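You operate a simulated robot arm through the tools that you are given. There is no shell and no other tool.

You run a simulated robot arm. Do the job below in one go: nothing can be reset, and whatever is moved stays where it is left.

Task
Tighten the blue plate's screws crosswise: 1, 3, 2, 4.
Fine: with the blue hex key from the hex key stand on the blue cabinet; put it back in its hole; leave the pink key.

Only the result counts: the job must be done as asked and must still hold three seconds after the hand-in. Knocking over, shifting, dropping, spilling or breaking anything else fails it.

Robot
A 7-joint arm with a two-finger parallel gripper, fixed in place. Base frame: the origin is on the floor under the middle of its stand, x ahead of it, y to its left, z up; the work surface is at about z = 0.9. Readings come in m, rad, newtons and seconds.
It reaches about 1.372 m from its shoulder. Its first joint turns from -2.601 to 2.601 rad. Payload 3.43 kg.
The TCP is the grasp point between the finger pads, 0.03 m short of the fingertips. In the tool frame z runs along the fingers and y along their closing line. The gripper opens to 0.094 m. The fingers are 0.028 m wide and 0.01 m thick; the gripper's body (0.05 by 0.096 m) begins 0.055 m behind the TCP.
Orientation is that of the tool frame in the base frame, as [roll, pitch, yaw] about the fixed x, y, z axes, in that order (R = Rz(yaw) Ry(pitch) Rx(roll)). With the fingers straight down and closing along the base's y, the tool's x points along the base's -x, its y along +y and its z along -z.

Tools
- The arm moves only by the tool apply_moves. Its argument "motion" is a list of rows, each an object of numbers (a shift or turn left out is 0, a gripper value left out holds the last): "wx", "wy", "wz": the turn, a rotation vector about the base's x, y, z in rad; "dx", "dy", "dz": the shift along the base's x, y, z in m; "jaw": the opening, from 0 (shut) to 1 (fully open). In form: [{"wx": .., "wy": .., "wz": .., "dx": .., "dy": .., "dz": .., "jaw": ..}, ...]. A call has 1 to 20 rows; each row is the pose to reach, as a shift and turn from the pose commanded when the call began. Rows are played at 5 a second. More than 0.05 m and 0.15 rad between two rows, or a gripper value outside its range, and nothing of the call is played. Where a pose cannot be reached the arm comes as near as it can. A force on the tool above 40 N (or 10 N above the force at the start of the call, whichever is more), or a blocked arm, ends the call early, and 0.2 s more pass. Each finger travels about 0.045 m/s and halts on what it meets, pressing with about 22 N; the grip force reading is that of the motor and also rises with nothing between the fingers. The clock runs only during rows and for 0.2 s after the last one: add rows that repeat a pose to give the fingers time. The reply holds the time, the measured pose of the TCP, the force on the tool along the base axes, the opening and the grip force, in the units named above and with some noise, with the torque about the TCP (base axes, N m) and any sound that the robot's microphone picked up.
- Cameras (640 x 400 px; columns grow to the right, rows downward): "scene" is fixed at [0.2213, 0.6499, 1.7718]; the picture's right is [-0.98, -0.21, 0.00], its down [-0.08, 0.36, -0.93] and it looks along [0.20, -0.91, -0.37] (base axes); focal length 341 px, centre (320, 200). "wrist" rides on the gripper at [0.076, 0.014, -0.102] in the tool frame; the picture's right is [-0.18, 0.98, 0.00], its down [-0.75, -0.14, -0.64] and it looks along [-0.63, -0.12, 0.77] (tool axes); focal length 243 px, centre (320, 200). There is no depth. A picture from a camera that has moved, and an enlarged one, comes with that camera's place and axes in the base frame and with its lens.
- grab_frame(camera): a new picture of that camera. It takes no simulated time.
- close_up(camera, box): a new picture of the part [left, top, right, bottom] of that camera's present view, enlarged. It takes no simulated time.
- hand_in(): hands the job in; it is judged then, once.

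Places have to be worked out from the pictures, the camera data and where the tool is seen. Open the gripper and draw the arm clear of the work before you hand the job in, unless the task says otherwise.

The tools are called after "Call:" as a command line: name --argument value ..., lists and objects as JSON in quotes. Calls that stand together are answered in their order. apply_moves: Moves the arm, as the interface text tells. Its arguments: {"type":"object","properties":{"motion":{"type":"array","items":{"type":"object","properties":{"wx":{"type":"number"},"wy":{"type":"number"},"wz":{"type":"number"},"dx":{"type":"number"},"dy":{"type":"number"},"dz":{"type":"number"},"jaw":{"type":"number"}}}}},"required":["motion"]} The other tools are called the same way: grab_frame (camera) takes a picture; close_up (camera, box) takes an enlarged picture of a part of a camera's view; hand_in () hands the job in.

At the start:

```text
t: 0.0
tcp_pos: [0.2972, -0.9427, 1.262]
ee_rot: [-3.136, 0.0, -3.141]
contact_force: [-0.2, -0.6, -0.5]
torque: [-0.04, -0.03, -0.01]
width: 0.0941
grip_force: 0.0
```

scene: 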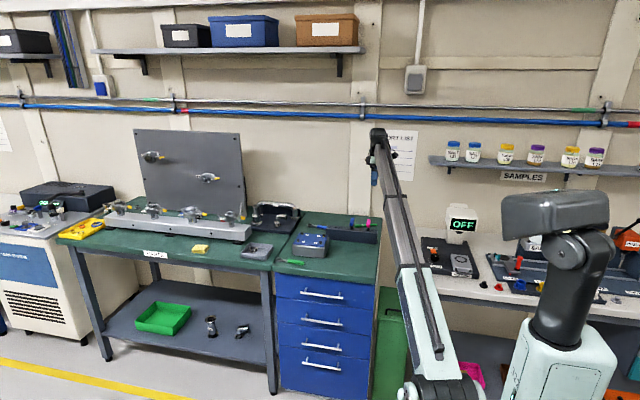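
wrist: 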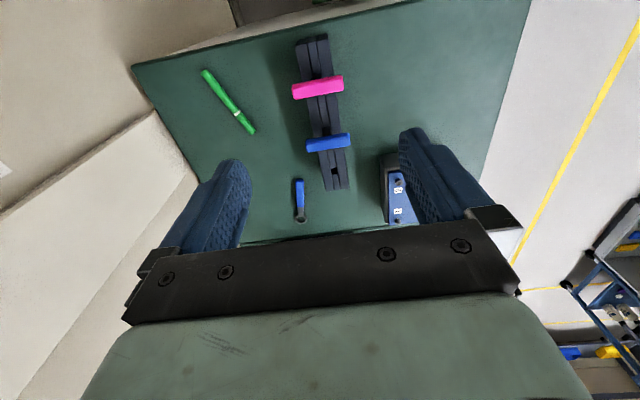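

I'll start by looking closely at the cabinet top with the hex key stand and the blue plate.

Call:
close_up --camera "scene" --box '[260, 195, 400, 285]'

Call:
close_up --camera "wrist" --box '[200, 20, 440, 240]'

```text
4.44 times, centred on (330, 240) of scene
camera zoom: at [0.2213, 0.6499, 1.7718], right [-0.98, -0.21, 0.0], down [-0.08, 0.36, -0.93], along [0.2, -0.91, -0.37], focal length 1515 px, centre (276, 22)
```

zoom: 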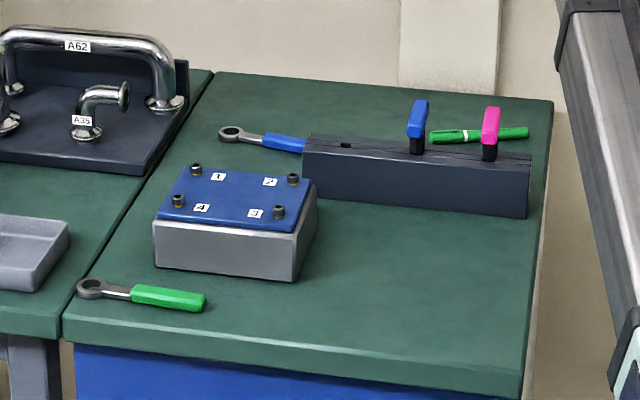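

```text
1.82 times, centred on (320, 130) of wrist
camera zoom: at [0.2217, -0.9276, 1.3653], right [0.18, 0.98, 0.0], down [0.75, -0.14, 0.64], along [0.63, -0.12, -0.77], focal length 441 px, centre (320, 327)
```

zoom: 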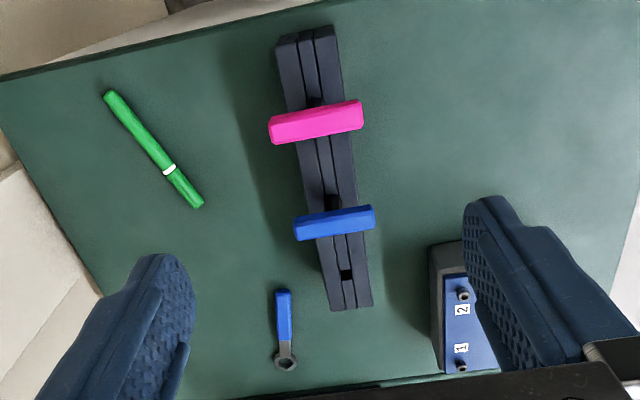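

The stand with the blue T-handle key appears near (0.40, -0.95) with its handle top near z≈1.01, and the plate's screws near (0.52, -0.83). I'll rotate the gripper 90° (fingers closing along x) while moving above the key, to test range and get a better view.

Call:
apply_moves --motion '[{"wz": 0.13, "dx": 0.008}, {"wz": 0.26, "dx": 0.016}, {"wz": 0.39, "dx": 0.025}, {"wz": 0.52, "dx": 0.033}, {"wz": 0.65, "dx": 0.041}, {"wz": 0.78, "dx": 0.05}, {"wz": 0.91, "dx": 0.058}, {"wz": 1.04, "dx": 0.066}, {"wz": 1.17, "dx": 0.075}, {"wz": 1.3, "dx": 0.083}, {"wz": 1.43, "dx": 0.092}, {"wz": 1.57, "dx": 0.1}, {"wz": 1.57, "dx": 0.1}]'

```text
t: 2.8
tcp_pos: [0.3972, -0.9419, 1.2614]
ee_rot: [-3.138, 0.001, -1.57]
contact_force: [0.7, -0.6, -0.2]
torque: [-0.01, 0.01, 0.01]
width: 0.0939
grip_force: 0.1
```

The rotation went through cleanly. Now I look at the stand from this view.

Call:
grab_frame --camera "wrist"

Call:
grab_frame --camera "scene"

```text
taken
camera wrist: at [0.3837, -1.0187, 1.3653], right [-0.98, 0.18, 0.0], down [0.14, 0.75, 0.64], along [0.12, 0.63, -0.77], focal length 243 px, centre (320, 200)
```

wrist: 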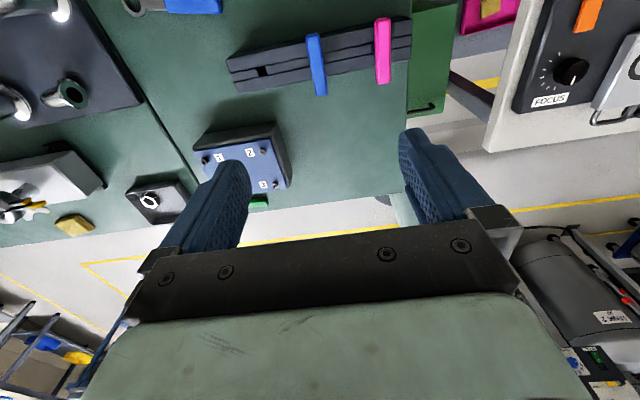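

```text
taken
```

scene: 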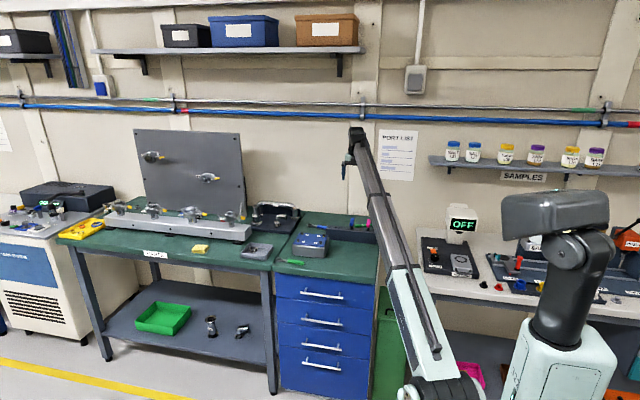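

Taking enlarged views of the stand and the plate from this pose for triangulation.

Call:
close_up --camera "wrist" --box '[220, 10, 420, 110]'

Call:
close_up --camera "wrist" --box '[180, 110, 310, 200]'

```text
3.20 times, centred on (320, 60) of wrist
camera zoom: at [0.3837, -1.0187, 1.3653], right [-0.98, 0.18, 0.0], down [0.14, 0.75, 0.64], along [0.12, 0.63, -0.77], focal length 776 px, centre (320, 648)
```

zoom: 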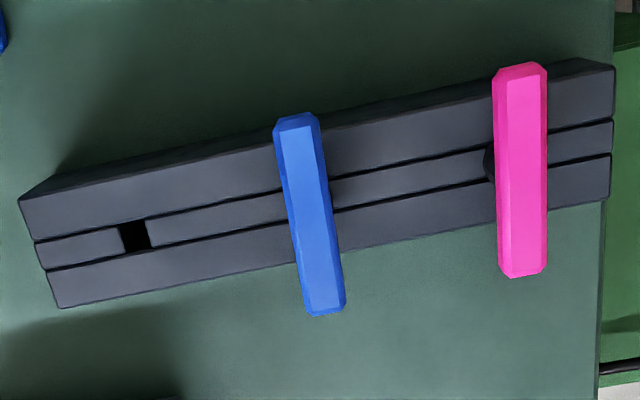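

```text
4.44 times, centred on (245, 155) of wrist
camera zoom: at [0.3837, -1.0187, 1.3653], right [-0.98, 0.18, 0.0], down [0.14, 0.75, 0.64], along [0.12, 0.63, -0.77], focal length 1078 px, centre (653, 400)
```

zoom: 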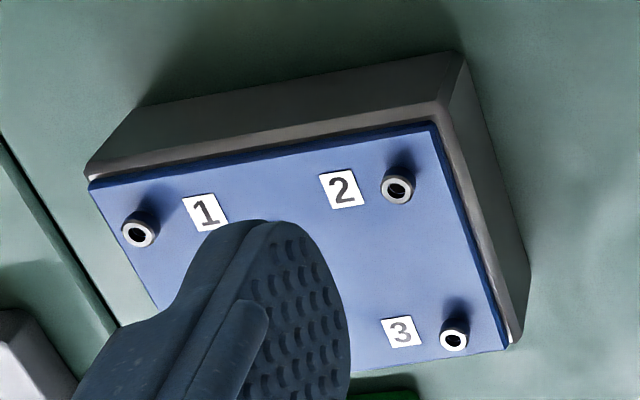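

The blue T-handle lies nearly along base y, centred near (0.401, -0.950) with z≈1.0. I'll lower to above it with the jaw partly open and look again.

Call:
apply_moves --motion '[{"dx": 0.001, "dy": -0.002, "dz": -0.04, "jaw": 0.6}, {"dx": 0.002, "dy": -0.005, "dz": -0.08, "jaw": 0.6}, {"dx": 0.004, "dy": -0.008, "dz": -0.12, "jaw": 0.6}, {"dx": 0.004, "dy": -0.008, "dz": -0.14, "jaw": 0.6}, {"dx": 0.004, "dy": -0.008, "dz": -0.14, "jaw": 0.6}]'

Call:
grab_frame --camera "wrist"

Call:
close_up --camera "scene" --box '[280, 180, 400, 260]'

```text
t: 4.0
tcp_pos: [0.4012, -0.9485, 1.1224]
ee_rot: [-3.136, 0.001, -1.572]
contact_force: [0.3, -1.2, 0.1]
torque: [-0.02, 0.0, -0.03]
width: 0.0564
grip_force: 0.0
```

```text
taken
camera wrist: at [0.3876, -1.0246, 1.2266], right [-0.98, 0.18, 0.0], down [0.14, 0.75, 0.64], along [0.12, 0.63, -0.77], focal length 243 px, centre (320, 200)
```

wrist: 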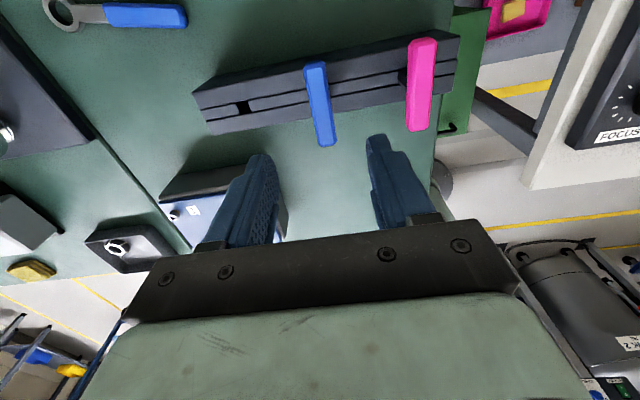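

```text
5.00 times, centred on (340, 220) of scene
camera zoom: at [0.2213, 0.6499, 1.7718], right [-0.98, -0.21, 0.0], down [-0.08, 0.36, -0.93], along [0.2, -0.91, -0.37], focal length 1705 px, centre (220, 100)
```

zoom: 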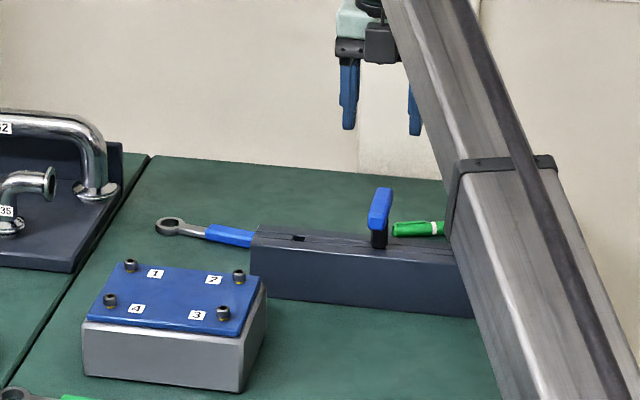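

The handle is centred on the tool axis column. I'll take a close-up to refine its y, height and angle.

Call:
close_up --camera "wrist" --box '[260, 40, 400, 160]'

Call:
close_up --camera "scene" --box '[325, 180, 365, 235]'

```text
3.33 times, centred on (330, 100) of wrist
camera zoom: at [0.3876, -1.0246, 1.2266], right [-0.98, 0.18, 0.0], down [0.14, 0.75, 0.64], along [0.12, 0.63, -0.77], focal length 809 px, centre (287, 533)
```

zoom: 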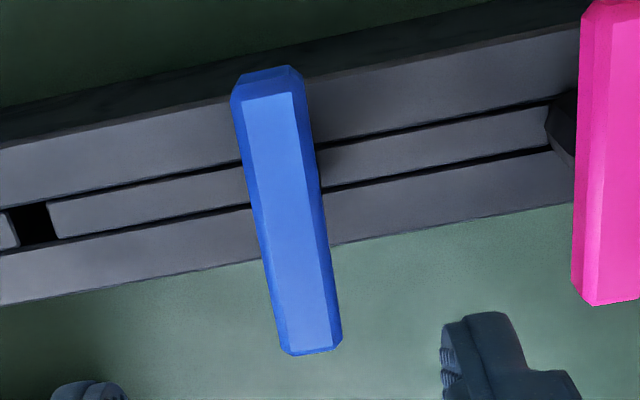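

```text
7.27 times, centred on (345, 208) of scene
camera zoom: at [0.2213, 0.6499, 1.7718], right [-0.98, -0.21, 0.0], down [-0.08, 0.36, -0.93], along [0.2, -0.91, -0.37], focal length 2479 px, centre (138, 146)
```

zoom: 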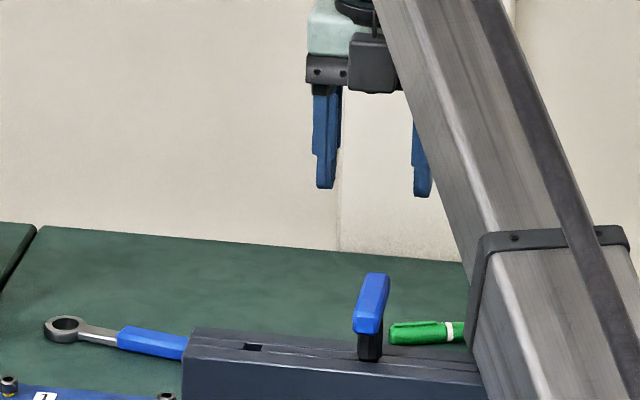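

The handle is along y, centred at about (0.401, -0.949), spanning z≈0.993–1.010, with the stand top at about 0.957. I'll descend so the fingertips stop ~1.5 cm above the stand, then close on the handle.

Call:
apply_moves --motion '[{"dz": -0.04, "jaw": 0.6}, {"dz": -0.08, "jaw": 0.6}, {"dz": -0.105, "jaw": 0.6}, {"dz": -0.118, "jaw": 0.6}, {"dz": -0.118, "jaw": 0.6}]'

Call:
grab_frame --camera "wrist"

Call:
close_up --camera "scene" --box '[315, 180, 375, 240]'

```text
t: 5.2
tcp_pos: [0.4011, -0.9501, 1.0028]
ee_rot: [-3.137, 0.001, -1.572]
contact_force: [0.0, -0.4, 0.2]
torque: [-0.01, -0.01, 0.0]
width: 0.0564
grip_force: 0.0
```

```text
taken
camera wrist: at [0.3871, -1.0255, 1.107], right [-0.98, 0.18, 0.0], down [0.14, 0.75, 0.64], along [0.12, 0.63, -0.77], focal length 243 px, centre (320, 200)
```

wrist: 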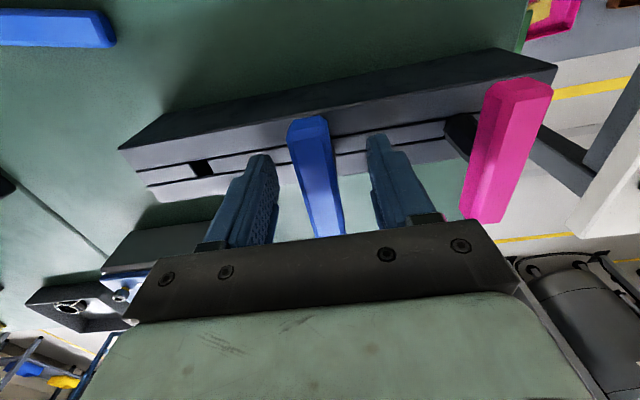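

```text
6.67 times, centred on (345, 210) of scene
camera zoom: at [0.2213, 0.6499, 1.7718], right [-0.98, -0.21, 0.0], down [-0.08, 0.36, -0.93], along [0.2, -0.91, -0.37], focal length 2273 px, centre (153, 133)
```

zoom: 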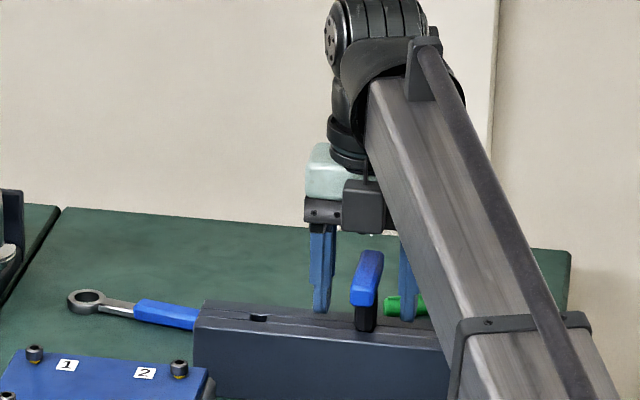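

The handle sits centred between the fingers, well above the stand. Closing the gripper.

Call:
apply_moves --motion '[{"jaw": 0.4}, {"jaw": 0.2}, {"jaw": 0.0}, {"jaw": 0.0}, {"jaw": 0.0}, {"jaw": 0.0}]'

Call:
close_up --camera "wrist" --box '[200, 80, 440, 250]'

```text
t: 6.6
tcp_pos: [0.401, -0.9493, 1.0026]
ee_rot: [-3.138, 0.003, -1.573]
contact_force: [-0.1, -0.4, -0.9]
torque: [0.03, 0.02, 0.01]
width: 0.0215
grip_force: 21.5
```

```text
2.35 times, centred on (320, 165) of wrist
camera zoom: at [0.3871, -1.0255, 1.1072], right [-0.98, 0.19, 0.0], down [0.14, 0.75, 0.64], along [0.12, 0.63, -0.77], focal length 571 px, centre (320, 282)
```

zoom: 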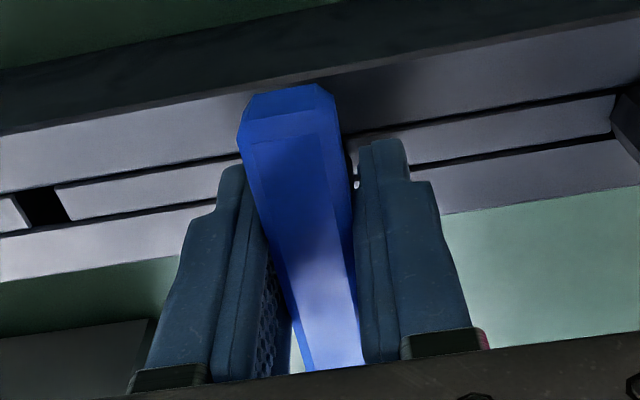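

Gripped at 21.5 mm opening with 21.5 N. Lifting straight up slowly.

Call:
apply_moves --motion '[{"dz": 0.01}, {"dz": 0.025}, {"dz": 0.045}, {"dz": 0.07}, {"dz": 0.1}, {"dz": 0.13}, {"dz": 0.15}, {"dz": 0.15}]'

Call:
close_up --camera "scene" --box '[300, 150, 390, 240]'

Call:
grab_frame --camera "wrist"

```text
t: 8.4
tcp_pos: [0.4023, -0.9507, 1.1537]
ee_rot: [-3.137, 0.002, -1.573]
contact_force: [0.0, -0.2, -1.4]
torque: [0.01, -0.01, -0.02]
width: 0.0216
grip_force: 22.4
```

```text
4.44 times, centred on (345, 195) of scene
camera zoom: at [0.2213, 0.6499, 1.7718], right [-0.98, -0.21, 0.0], down [-0.08, 0.36, -0.93], along [0.2, -0.91, -0.37], focal length 1515 px, centre (209, 222)
```

zoom: 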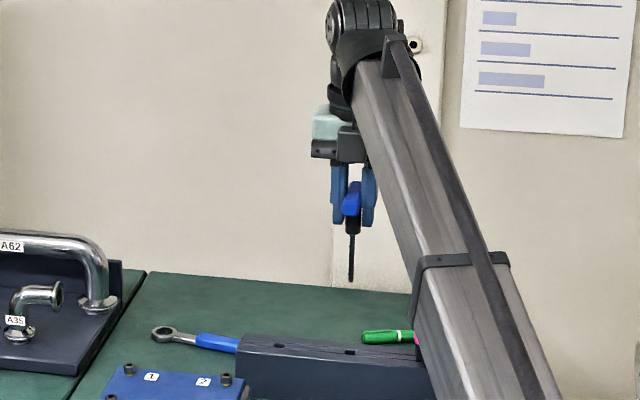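

```text
taken
camera wrist: at [0.3889, -1.026, 1.2574], right [-0.98, 0.18, 0.0], down [0.14, 0.75, 0.64], along [0.12, 0.63, -0.77], focal length 243 px, centre (320, 200)
```

wrist: 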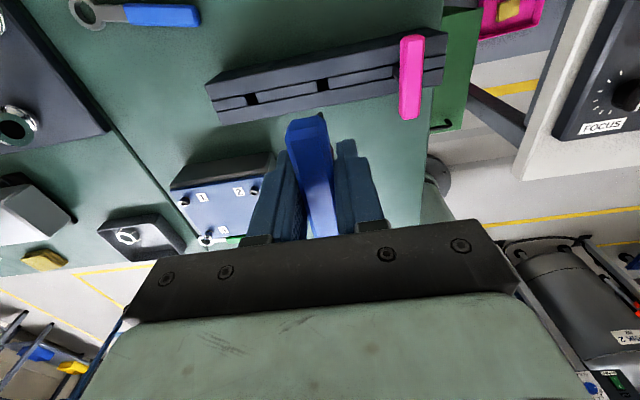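

The key came out cleanly; the shaft tip appears about 0.10 m below the TCP. I'll take close-ups of the vacated hole (as calibration), the plate screws, and the key's tip.

Call:
close_up --camera "wrist" --box '[280, 60, 360, 130]'

Call:
close_up --camera "wrist" --box '[160, 170, 290, 260]'

Call:
close_up --camera "scene" --box '[335, 180, 365, 220]'

Call:
close_up --camera "scene" --box '[285, 225, 335, 260]'

```text
5.71 times, centred on (320, 95) of wrist
camera zoom: at [0.3889, -1.026, 1.2574], right [-0.98, 0.18, 0.0], down [0.14, 0.75, 0.64], along [0.12, 0.63, -0.77], focal length 1386 px, centre (320, 800)
```

zoom: 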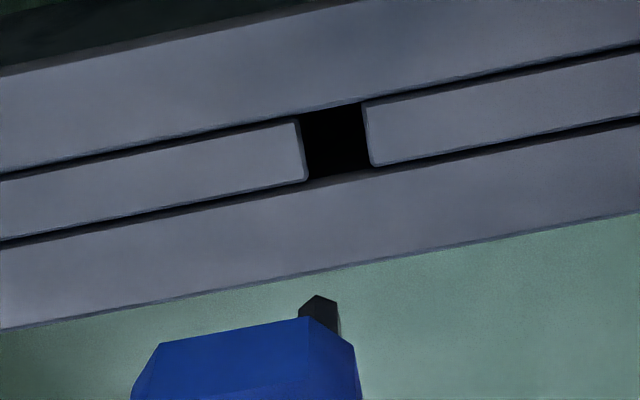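

```text
4.44 times, centred on (225, 215) of wrist
camera zoom: at [0.3889, -1.026, 1.2574], right [-0.98, 0.18, 0.0], down [0.14, 0.75, 0.64], along [0.12, 0.63, -0.77], focal length 1078 px, centre (742, 133)
```

zoom: 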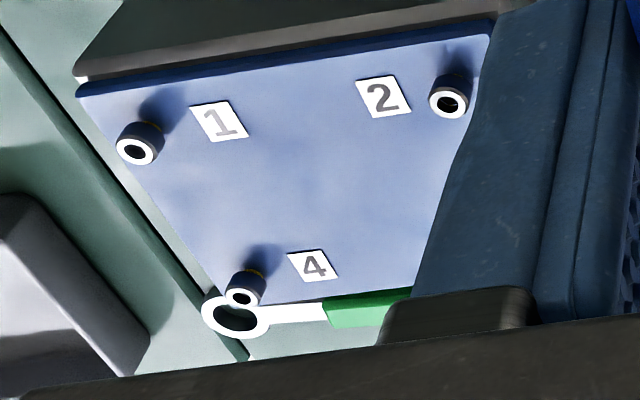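

```text
10.00 times, centred on (350, 200) of scene
camera zoom: at [0.2213, 0.6499, 1.7718], right [-0.98, -0.21, 0.0], down [-0.08, 0.36, -0.93], along [0.2, -0.91, -0.37], focal length 3409 px, centre (20, 200)
```

zoom: 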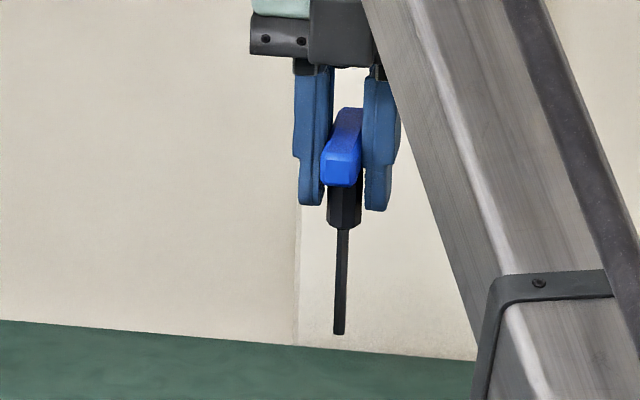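

```text
11.43 times, centred on (310, 242) of scene
camera zoom: at [0.2213, 0.6499, 1.7718], right [-0.98, -0.21, 0.0], down [-0.08, 0.36, -0.93], along [0.2, -0.91, -0.37], focal length 3896 px, centre (434, -286)
```

zoom: 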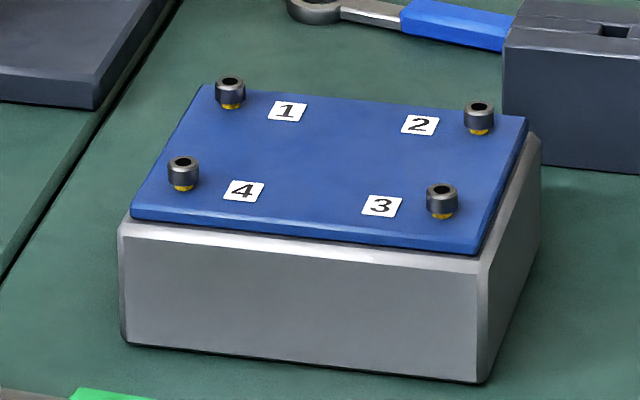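

The camera model checks out: the vacated hole projects to (0.400, -0.949), matching the grasp point, and the tip is ~0.1025 m below the TCP. I triangulate the screws at 1≈(0.631,-0.832), 2≈(0.520,-0.833), 3≈(0.5205,-0.757), 4≈(0.630,-0.757), head tops z≈0.986. Moving above screw 1.

Call:
apply_moves --motion '[{"dx": 0.035, "dy": 0.018, "dz": 0.0}, {"dx": 0.07, "dy": 0.036, "dz": 0.0}, {"dx": 0.105, "dy": 0.054, "dz": 0.0}, {"dx": 0.14, "dy": 0.072, "dz": 0.0}, {"dx": 0.175, "dy": 0.09, "dz": 0.0}, {"dx": 0.205, "dy": 0.107, "dz": -0.005}, {"dx": 0.2298, "dy": 0.1192, "dz": -0.014}, {"dx": 0.2298, "dy": 0.1192, "dz": -0.014}, {"dx": 0.2298, "dy": 0.1192, "dz": -0.014}]'

Call:
close_up --camera "wrist" --box '[280, 60, 360, 130]'

Call:
grab_frame --camera "wrist"

Call:
close_up --camera "scene" --box '[275, 195, 345, 265]'

```text
t: 10.4
tcp_pos: [0.6295, -0.8306, 1.1393]
ee_rot: [-3.138, 0.002, -1.574]
contact_force: [-0.4, 0.1, -0.5]
torque: [0.03, -0.02, -0.01]
width: 0.0219
grip_force: 21.6
```

```text
5.71 times, centred on (320, 95) of wrist
camera zoom: at [0.6168, -0.9082, 1.2428], right [-0.98, 0.18, 0.0], down [0.14, 0.75, 0.64], along [0.12, 0.63, -0.77], focal length 1386 px, centre (320, 800)
```

zoom: 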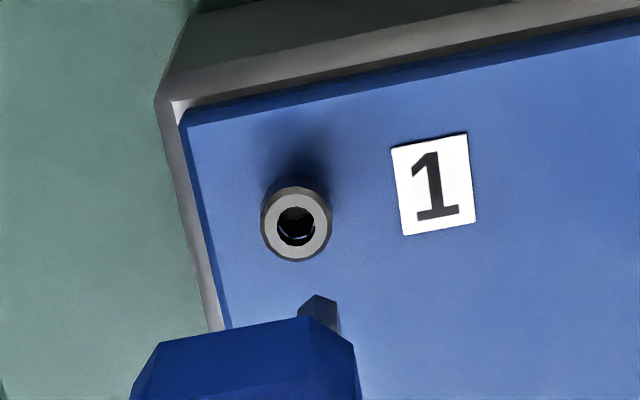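

```text
taken
camera wrist: at [0.6168, -0.9082, 1.2428], right [-0.98, 0.18, 0.0], down [0.14, 0.75, 0.64], along [0.12, 0.63, -0.77], focal length 243 px, centre (320, 200)
```

wrist: 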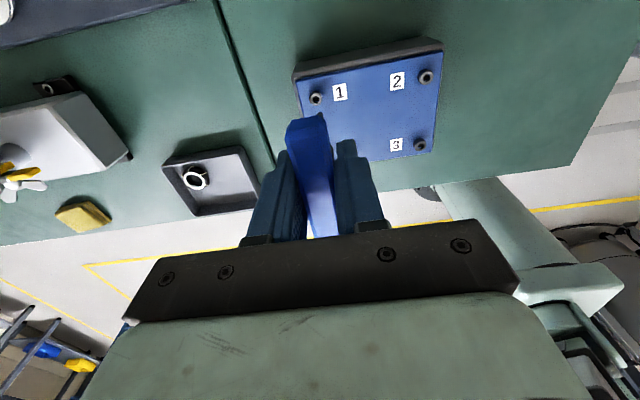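

```text
5.71 times, centred on (310, 230) of scene
camera zoom: at [0.2213, 0.6499, 1.7718], right [-0.98, -0.21, 0.0], down [-0.08, 0.36, -0.93], along [0.2, -0.91, -0.37], focal length 1948 px, centre (377, 29)
```

zoom: 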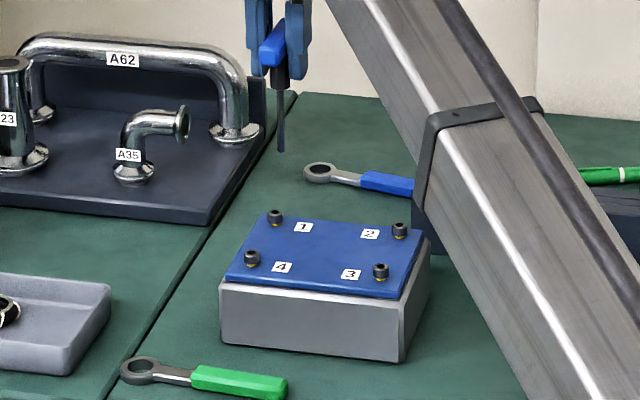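

Screw 1's socket is visible just ahead of the key tip; I estimate the tip needs about +4.5 mm in x and +2 mm in y. I'll correct and lower until the tip is ~1.5 cm above the head, then re-check with both cameras.

Call:
apply_moves --motion '[{"dx": 0.0045, "dy": 0.002, "dz": -0.015}, {"dx": 0.0045, "dy": 0.002, "dz": -0.03}, {"dx": 0.0045, "dy": 0.002, "dz": -0.033}, {"dx": 0.0045, "dy": 0.002, "dz": -0.033}]'

Call:
close_up --camera "wrist" --box '[290, 80, 350, 130]'

Call:
close_up --camera "scene" --box '[290, 205, 330, 245]'

```text
t: 11.4
tcp_pos: [0.6354, -0.8296, 1.1081]
ee_rot: [-3.138, 0.001, -1.573]
contact_force: [0.0, -0.4, 0.0]
torque: [0.03, 0.01, -0.01]
width: 0.0216
grip_force: 22.2
```

```text
8.00 times, centred on (320, 105) of wrist
camera zoom: at [0.6218, -0.9054, 1.2107], right [-0.98, 0.18, 0.0], down [0.14, 0.75, 0.64], along [0.12, 0.63, -0.77], focal length 1941 px, centre (320, 960)
```

zoom: 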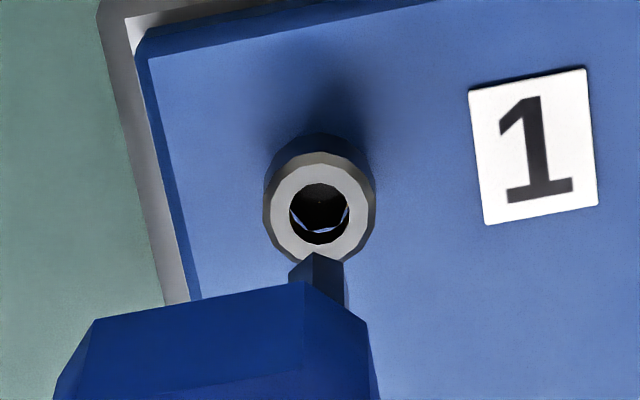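

```text
10.00 times, centred on (310, 225) of scene
camera zoom: at [0.2213, 0.6499, 1.7718], right [-0.98, -0.21, 0.0], down [-0.08, 0.36, -0.93], along [0.2, -0.91, -0.37], focal length 3409 px, centre (420, -50)
```

zoom: 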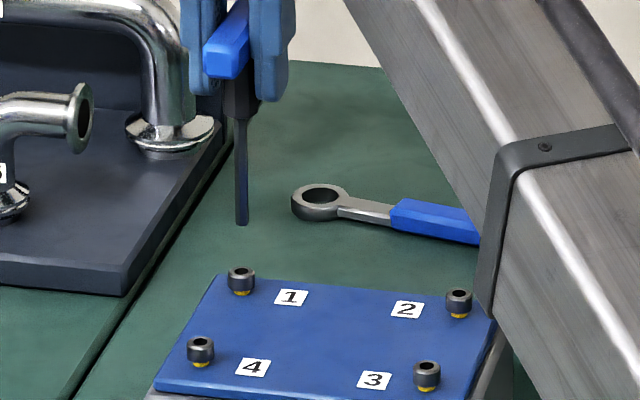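

Both cameras agree the socket top is z≈0.977, about 26 mm below the tip, with the tip ~3 mm short in y and x nearly right. I'll correct y and lower another 15 mm, then re-check.

Call:
apply_moves --motion '[{"dx": 0.0005, "dy": 0.003, "dz": 0.0}, {"dx": 0.0005, "dy": 0.003, "dz": -0.01}, {"dx": 0.0005, "dy": 0.003, "dz": -0.016}, {"dx": 0.0005, "dy": 0.003, "dz": -0.016}]'

Call:
close_up --camera "wrist" --box '[290, 85, 350, 135]'

Call:
close_up --camera "scene" --box '[290, 210, 320, 240]'

```text
t: 12.4
tcp_pos: [0.6364, -0.826, 1.0909]
ee_rot: [-3.139, 0.0, -1.573]
contact_force: [-0.9, -0.4, -0.3]
torque: [0.03, -0.01, -0.02]
width: 0.0217
grip_force: 22.6
```

```text
8.00 times, centred on (320, 110) of wrist
camera zoom: at [0.6225, -0.9019, 1.1947], right [-0.98, 0.18, 0.0], down [0.14, 0.75, 0.64], along [0.12, 0.63, -0.77], focal length 1941 px, centre (320, 920)
```

zoom: 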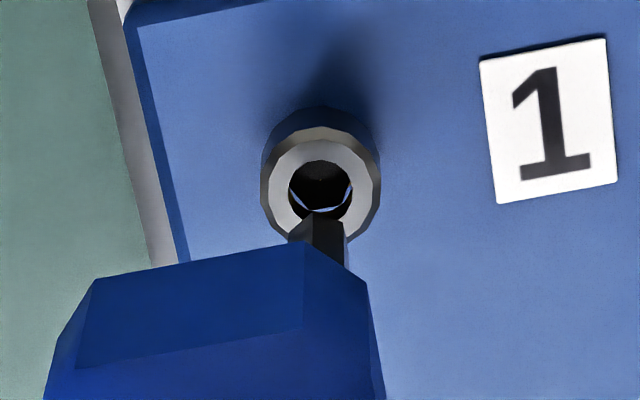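

```text
13.33 times, centred on (305, 225) of scene
camera zoom: at [0.2213, 0.6499, 1.7718], right [-0.98, -0.21, 0.0], down [-0.08, 0.36, -0.93], along [0.2, -0.91, -0.37], focal length 4546 px, centre (520, -133)
```

zoom: 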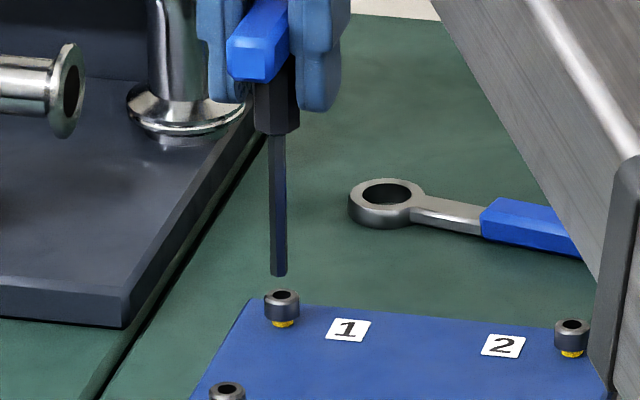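

The tip is ~9 mm above the head now. I'll zoom in strongly on the socket to judge the hex orientation versus the key's hex.

Call:
close_up --camera "wrist" --box '[308, 95, 334, 125]'

Call:
close_up --camera "scene" --box '[298, 226, 308, 238]'

```text
13.33 times, centred on (321, 110) of wrist
camera zoom: at [0.6225, -0.9019, 1.1947], right [-0.98, 0.18, 0.0], down [0.14, 0.75, 0.64], along [0.12, 0.63, -0.77], focal length 3235 px, centre (307, 1400)
```

zoom: 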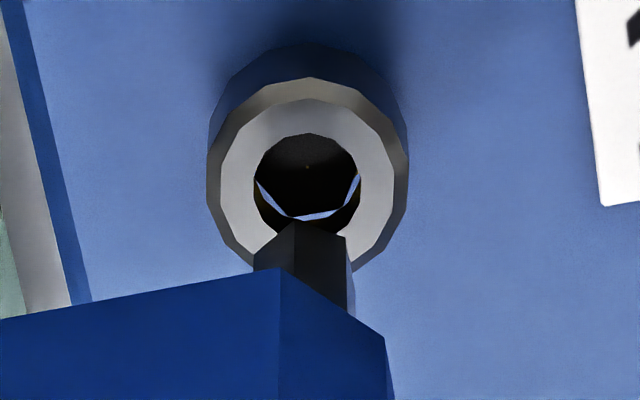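

```text
16.00 times, centred on (303, 232) of scene
camera zoom: at [0.2213, 0.6499, 1.7718], right [-0.98, -0.21, 0.0], down [-0.08, 0.36, -0.93], along [0.2, -0.91, -0.37], focal length 5455 px, centre (592, -312)
```

zoom: 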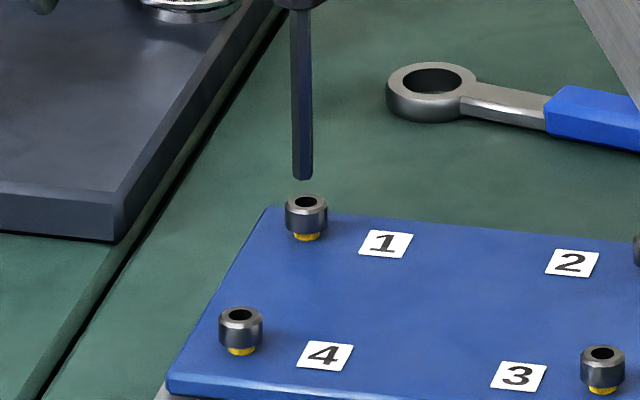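

Working the hexagon corners through the camera model, the tip (6 mm hex, ~0.1027 m below TCP) needs about -0.6 mm in x and -2.2 mm in y. I'll apply that and lower 6 mm to about 3 mm above the head.

Call:
apply_moves --motion '[{"dx": -0.0006, "dy": -0.0022, "dz": 0.0}, {"dx": -0.0006, "dy": -0.0022, "dz": -0.003}, {"dx": -0.0006, "dy": -0.0022, "dz": -0.006}, {"dx": -0.0006, "dy": -0.0022, "dz": -0.006}, {"dx": -0.0006, "dy": -0.0022, "dz": -0.006}]'

Call:
close_up --camera "wrist" --box '[308, 95, 334, 125]'

Call:
close_up --camera "scene" --box '[298, 226, 308, 238]'

```text
t: 13.6
tcp_pos: [0.634, -0.8281, 1.0841]
ee_rot: [-3.137, 0.0, -1.572]
contact_force: [0.6, 0.6, -1.1]
torque: [-0.01, -0.02, 0.02]
width: 0.0215
grip_force: 21.6
```

```text
13.33 times, centred on (321, 110) of wrist
camera zoom: at [0.6213, -0.9041, 1.1884], right [-0.98, 0.18, 0.0], down [0.14, 0.75, 0.64], along [0.12, 0.63, -0.77], focal length 3235 px, centre (307, 1400)
```

zoom: 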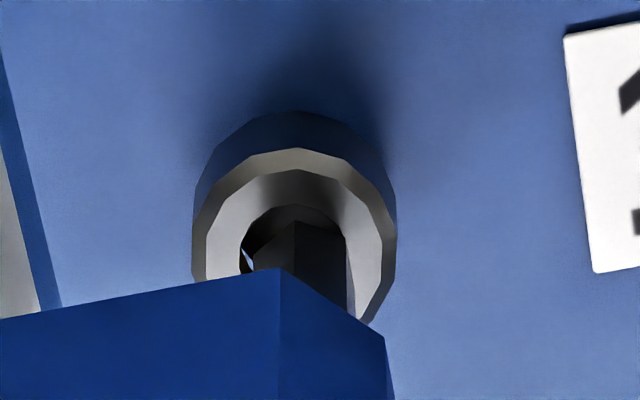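

```text
16.00 times, centred on (303, 232) of scene
camera zoom: at [0.2213, 0.6499, 1.7718], right [-0.98, -0.21, 0.0], down [-0.08, 0.36, -0.93], along [0.2, -0.91, -0.37], focal length 5455 px, centre (592, -312)
```

zoom: 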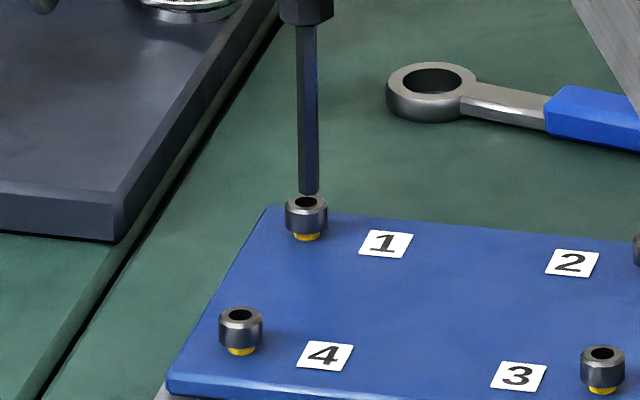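

Alignment now looks good in y, and x needs about +0.6 mm. I'll apply it and lower gently, watching the contact force.

Call:
apply_moves --motion '[{"dx": 0.0006, "dz": 0.0}, {"dx": 0.0006, "dz": -0.0015}, {"dx": 0.0006, "dz": -0.003}, {"dx": 0.0006, "dz": -0.0045}, {"dx": 0.0006, "dz": -0.006}, {"dx": 0.0006, "dz": -0.006}]'

Call:
close_up --camera "wrist" --box '[308, 95, 334, 125]'

Call:
close_up --camera "scene" --box '[298, 226, 308, 238]'

```text
t: 15.0
tcp_pos: [0.635, -0.8278, 1.0792]
ee_rot: [-3.137, 0.001, -1.571]
contact_force: [0.1, 0.9, -2.9]
torque: [0.14, -0.04, 0.03]
width: 0.022
grip_force: 22.7
```

```text
13.33 times, centred on (321, 110) of wrist
camera zoom: at [0.622, -0.9043, 1.1829], right [-0.98, 0.18, 0.0], down [0.14, 0.75, 0.64], along [0.12, 0.63, -0.77], focal length 3235 px, centre (307, 1400)
```

zoom: 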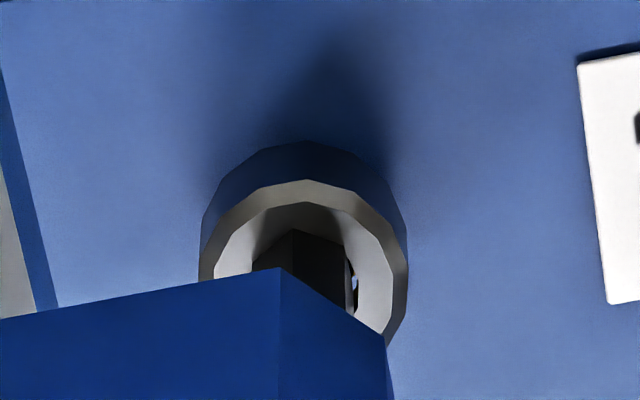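

```text
16.00 times, centred on (303, 232) of scene
camera zoom: at [0.2213, 0.6499, 1.7718], right [-0.98, -0.21, 0.0], down [-0.08, 0.36, -0.93], along [0.2, -0.91, -0.37], focal length 5455 px, centre (592, -312)
```

zoom: 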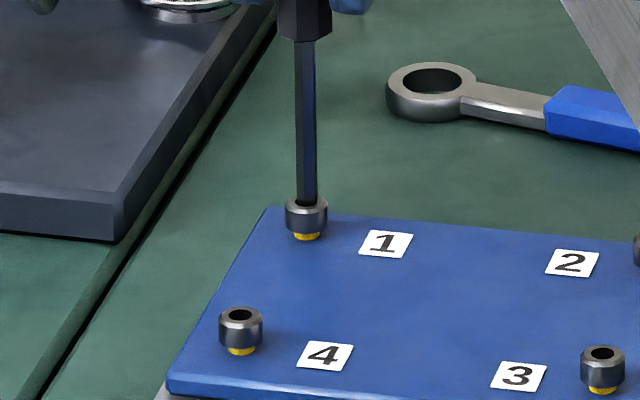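

There's light contact (~3 N) but no drop-in. The key's hex has corners toward ±y, while the socket's visible inner hexagon has a flat toward +y (corners ±x), so it is about 30° off. I'll lift 6 mm, turn the key +30°, and look again.

Call:
apply_moves --motion '[{"dz": 0.003}, {"dz": 0.006}, {"dz": 0.008, "wz": 0.131}, {"dz": 0.008, "wz": 0.262}, {"dz": 0.008, "wz": 0.393}, {"dz": 0.008, "wz": 0.5236}, {"dz": 0.008, "wz": 0.5236}]'

Call:
close_up --camera "wrist" --box '[305, 90, 337, 125]'

Call:
close_up --camera "scene" --box '[298, 226, 308, 238]'

Call:
grab_frame --camera "wrist"

```text
t: 16.6
tcp_pos: [0.6461, -0.8207, 1.087]
ee_rot: [-3.135, 0.001, -1.071]
contact_force: [-0.1, 0.0, -0.3]
torque: [0.02, 0.04, 0.02]
width: 0.0214
grip_force: 22.0
out of reach, approached as far as the arm can: row 6, 7
```

```text
11.43 times, centred on (321, 108) of wrist
camera zoom: at [0.6712, -0.8946, 1.1907], right [-0.95, -0.31, -0.01], down [-0.24, 0.73, 0.64], along [-0.19, 0.61, -0.77], focal length 2773 px, centre (309, 1257)
```

zoom: 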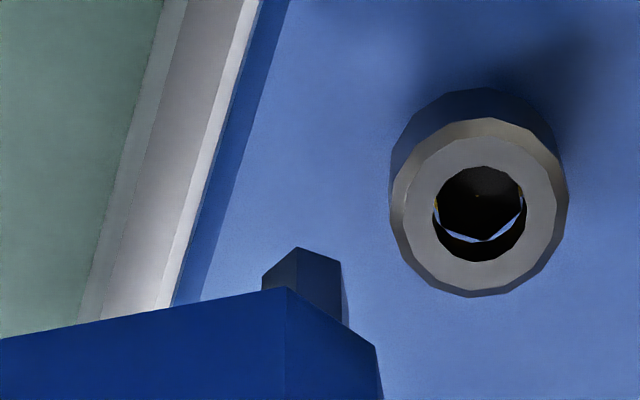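

```text
16.00 times, centred on (303, 232) of scene
camera zoom: at [0.2213, 0.6499, 1.7718], right [-0.98, -0.21, 0.0], down [-0.08, 0.36, -0.93], along [0.2, -0.91, -0.37], focal length 5455 px, centre (592, -312)
```

zoom: 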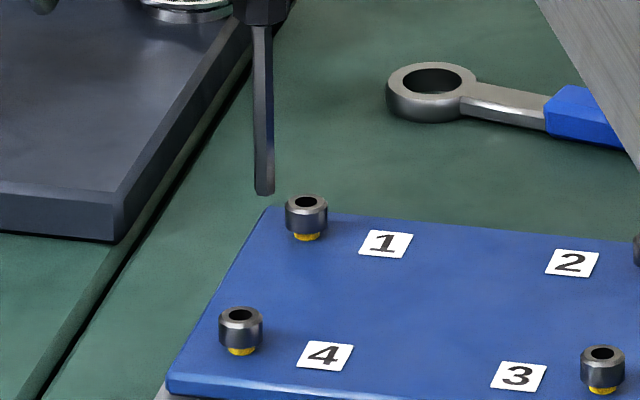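

```text
taken
camera wrist: at [0.6712, -0.8946, 1.1907], right [-0.95, -0.31, -0.01], down [-0.24, 0.73, 0.64], along [-0.19, 0.61, -0.77], focal length 243 px, centre (320, 200)
```

wrist: 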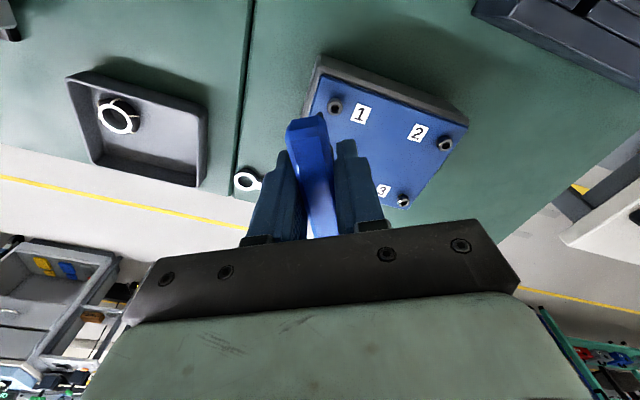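

The yaw limit is near -1.07, so the +30° direction is out. The socket is unobstructed in this view though, so I'll zoom on it to read its hex orientation.

Call:
close_up --camera "wrist" --box '[328, 98, 344, 114]'

Call:
close_up --camera "wrist" --box '[434, 136, 456, 152]'

Call:
close_up --camera "wrist" --box '[314, 106, 334, 122]'

```text
16.00 times, centred on (336, 106) of wrist
camera zoom: at [0.6712, -0.8946, 1.1907], right [-0.95, -0.31, -0.01], down [-0.24, 0.73, 0.64], along [-0.19, 0.61, -0.77], focal length 3882 px, centre (64, 1704)
```

zoom: 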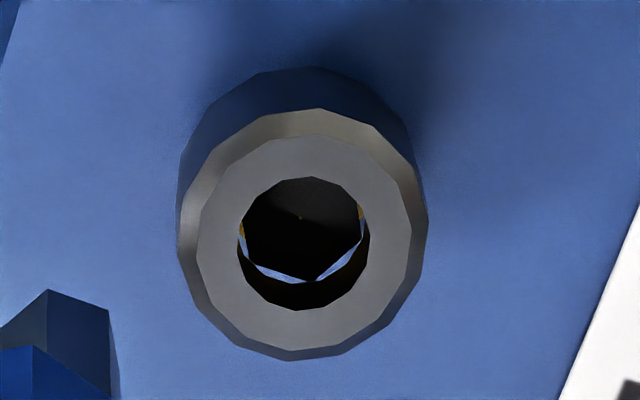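

```text
16.00 times, centred on (445, 144) of wrist
camera zoom: at [0.6712, -0.8946, 1.1907], right [-0.95, -0.31, -0.01], down [-0.24, 0.73, 0.64], along [-0.19, 0.61, -0.77], focal length 3882 px, centre (-1680, 1096)
```

zoom: 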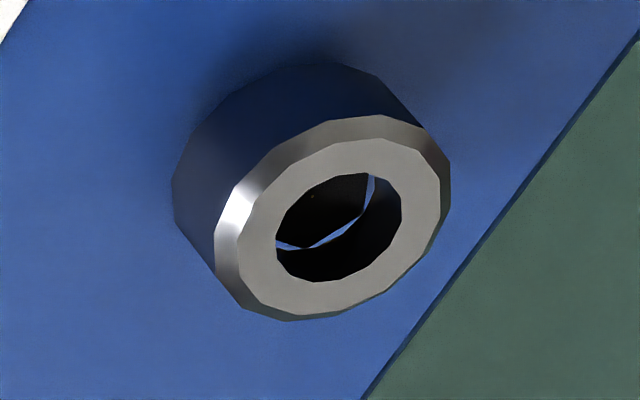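

```text
16.00 times, centred on (324, 114) of wrist
camera zoom: at [0.6712, -0.8946, 1.1907], right [-0.95, -0.31, -0.01], down [-0.24, 0.73, 0.64], along [-0.19, 0.61, -0.77], focal length 3882 px, centre (256, 1576)
```

zoom: 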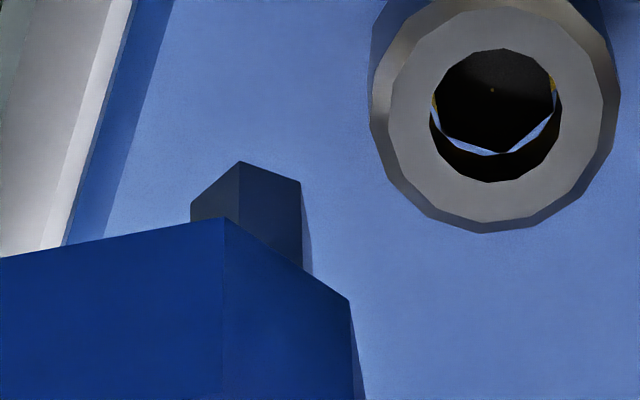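

The socket's hexagon has a corner at about 117° (57° mod 60), and the key's hex corner follows the tool yaw, so I want yaw ≈ -123° (-2.147 rad). I'll turn clockwise in the air to that yaw, then re-measure.

Call:
apply_moves --motion '[{"dz": 0.006, "wz": -0.13}, {"dz": 0.006, "wz": -0.26}, {"dz": 0.006, "wz": -0.39}, {"dz": 0.006, "wz": -0.52}, {"dz": 0.006, "wz": -0.65}, {"dz": 0.006, "wz": -0.78}, {"dz": 0.006, "wz": -0.91}, {"dz": 0.006, "wz": -1.04}, {"dz": 0.006, "wz": -1.1}, {"dz": 0.006, "wz": -1.1}]'

Call:
close_up --camera "wrist" --box '[305, 85, 337, 125]'

Call:
close_up --camera "scene" --box '[298, 226, 308, 238]'

```text
t: 18.8
tcp_pos: [0.6451, -0.8206, 1.0939]
ee_rot: [-3.139, 0.0, -2.15]
contact_force: [-0.3, 0.8, -0.8]
torque: [0.01, -0.01, 0.02]
width: 0.0215
grip_force: 22.1
```

```text
10.00 times, centred on (321, 105) of wrist
camera zoom: at [0.5927, -0.8766, 1.1968], right [-0.72, 0.69, 0.0], down [0.53, 0.55, 0.64], along [0.45, 0.46, -0.77], focal length 2426 px, centre (310, 1150)
```

zoom: 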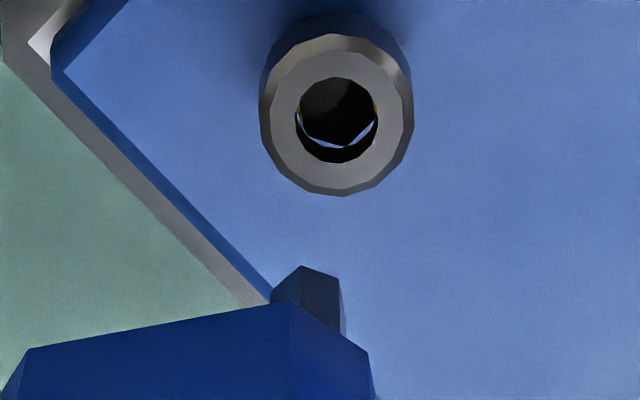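

```text
16.00 times, centred on (303, 232) of scene
camera zoom: at [0.2213, 0.6499, 1.7718], right [-0.98, -0.21, 0.0], down [-0.08, 0.36, -0.93], along [0.2, -0.91, -0.37], focal length 5455 px, centre (592, -312)
```

zoom: 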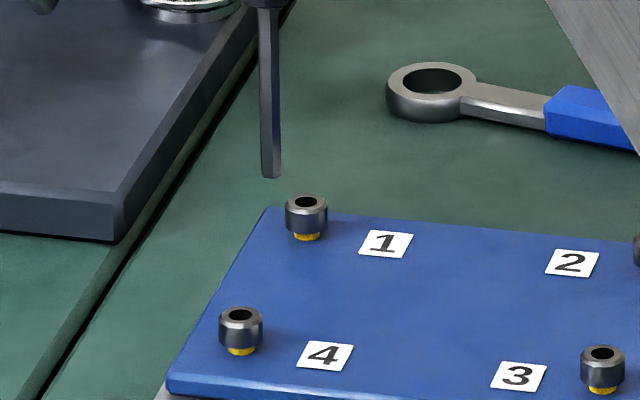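

The command base is the clamped pose, so I need to shift back over the screw: about -10 mm in x and -7 mm in y. Then re-measure before insertion.

Call:
apply_moves --motion '[{"dx": -0.005, "dy": -0.0036, "dz": 0.0}, {"dx": -0.0103, "dy": -0.0074, "dz": 0.0}, {"dx": -0.0103, "dy": -0.0074, "dz": -0.004}, {"dx": -0.0103, "dy": -0.0074, "dz": -0.004}]'

Call:
close_up --camera "wrist" --box '[308, 95, 334, 125]'

Call:
close_up --camera "scene" --box '[298, 226, 308, 238]'

```text
t: 19.8
tcp_pos: [0.6363, -0.8281, 1.0887]
ee_rot: [-3.138, 0.001, -2.147]
contact_force: [1.0, -0.2, -0.1]
torque: [-0.02, 0.03, 0.02]
width: 0.0214
grip_force: 22.9
```

```text
13.33 times, centred on (321, 110) of wrist
camera zoom: at [0.5825, -0.8844, 1.1921], right [-0.72, 0.69, 0.0], down [0.53, 0.56, 0.64], along [0.45, 0.46, -0.77], focal length 3235 px, centre (307, 1400)
```

zoom: 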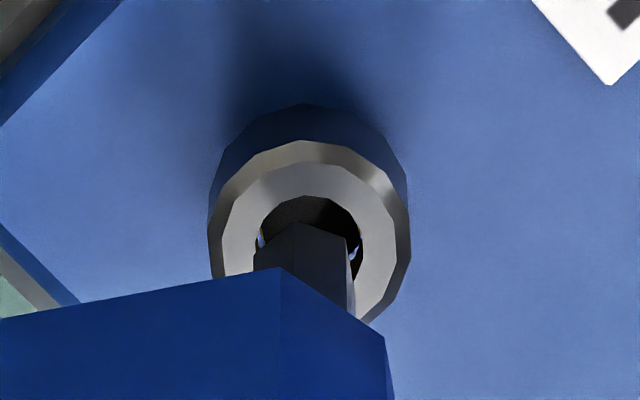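

```text
16.00 times, centred on (303, 232) of scene
camera zoom: at [0.2213, 0.6499, 1.7718], right [-0.98, -0.21, 0.0], down [-0.08, 0.36, -0.93], along [0.2, -0.91, -0.37], focal length 5455 px, centre (592, -312)
```

zoom: 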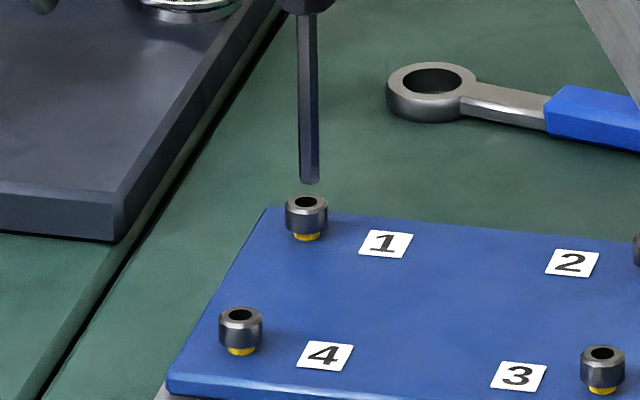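

The remaining offset is about +0.5 mm in x and +0.7 mm in y with a ~6.5 mm gap. I'll correct and lower 5 mm for a final check.

Call:
apply_moves --motion '[{"dx": 0.0005, "dy": 0.0007, "dz": -0.001}, {"dx": 0.0005, "dy": 0.0007, "dz": -0.003}, {"dx": 0.0005, "dy": 0.0007, "dz": -0.005}, {"dx": 0.0005, "dy": 0.0007, "dz": -0.005}, {"dx": 0.0005, "dy": 0.0007, "dz": -0.005}]'

Call:
close_up --camera "wrist" --box '[308, 95, 334, 125]'

Call:
close_up --camera "scene" --box '[298, 226, 308, 238]'

```text
t: 21.0
tcp_pos: [0.6359, -0.8265, 1.0831]
ee_rot: [-3.139, 0.001, -2.148]
contact_force: [0.0, 0.0, -1.0]
torque: [0.0, -0.01, 0.0]
width: 0.0217
grip_force: 22.0
```

```text
13.33 times, centred on (321, 110) of wrist
camera zoom: at [0.583, -0.883, 1.1876], right [-0.72, 0.69, 0.0], down [0.53, 0.56, 0.64], along [0.45, 0.46, -0.77], focal length 3235 px, centre (307, 1400)
```

zoom: 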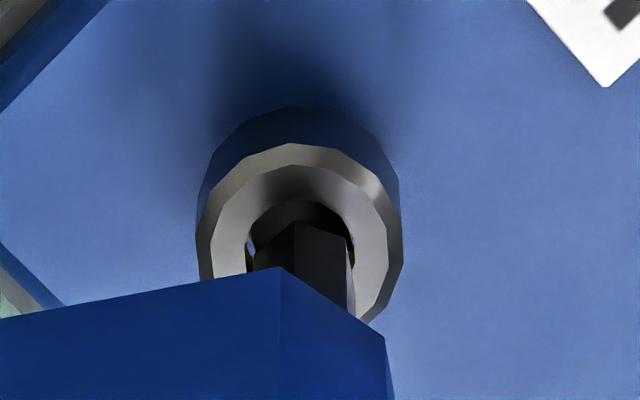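

```text
16.00 times, centred on (303, 232) of scene
camera zoom: at [0.2213, 0.6499, 1.7718], right [-0.98, -0.21, 0.0], down [-0.08, 0.36, -0.93], along [0.2, -0.91, -0.37], focal length 5455 px, centre (592, -312)
```

zoom: 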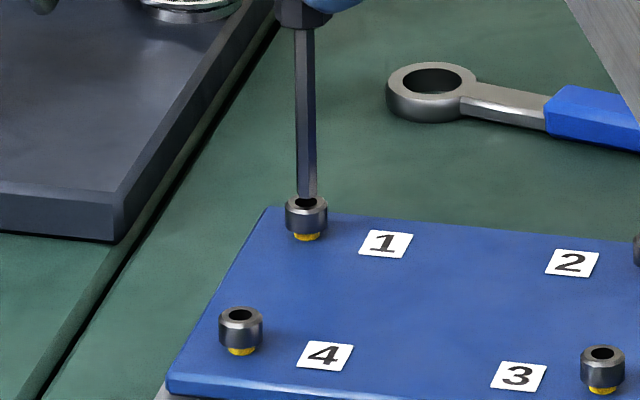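

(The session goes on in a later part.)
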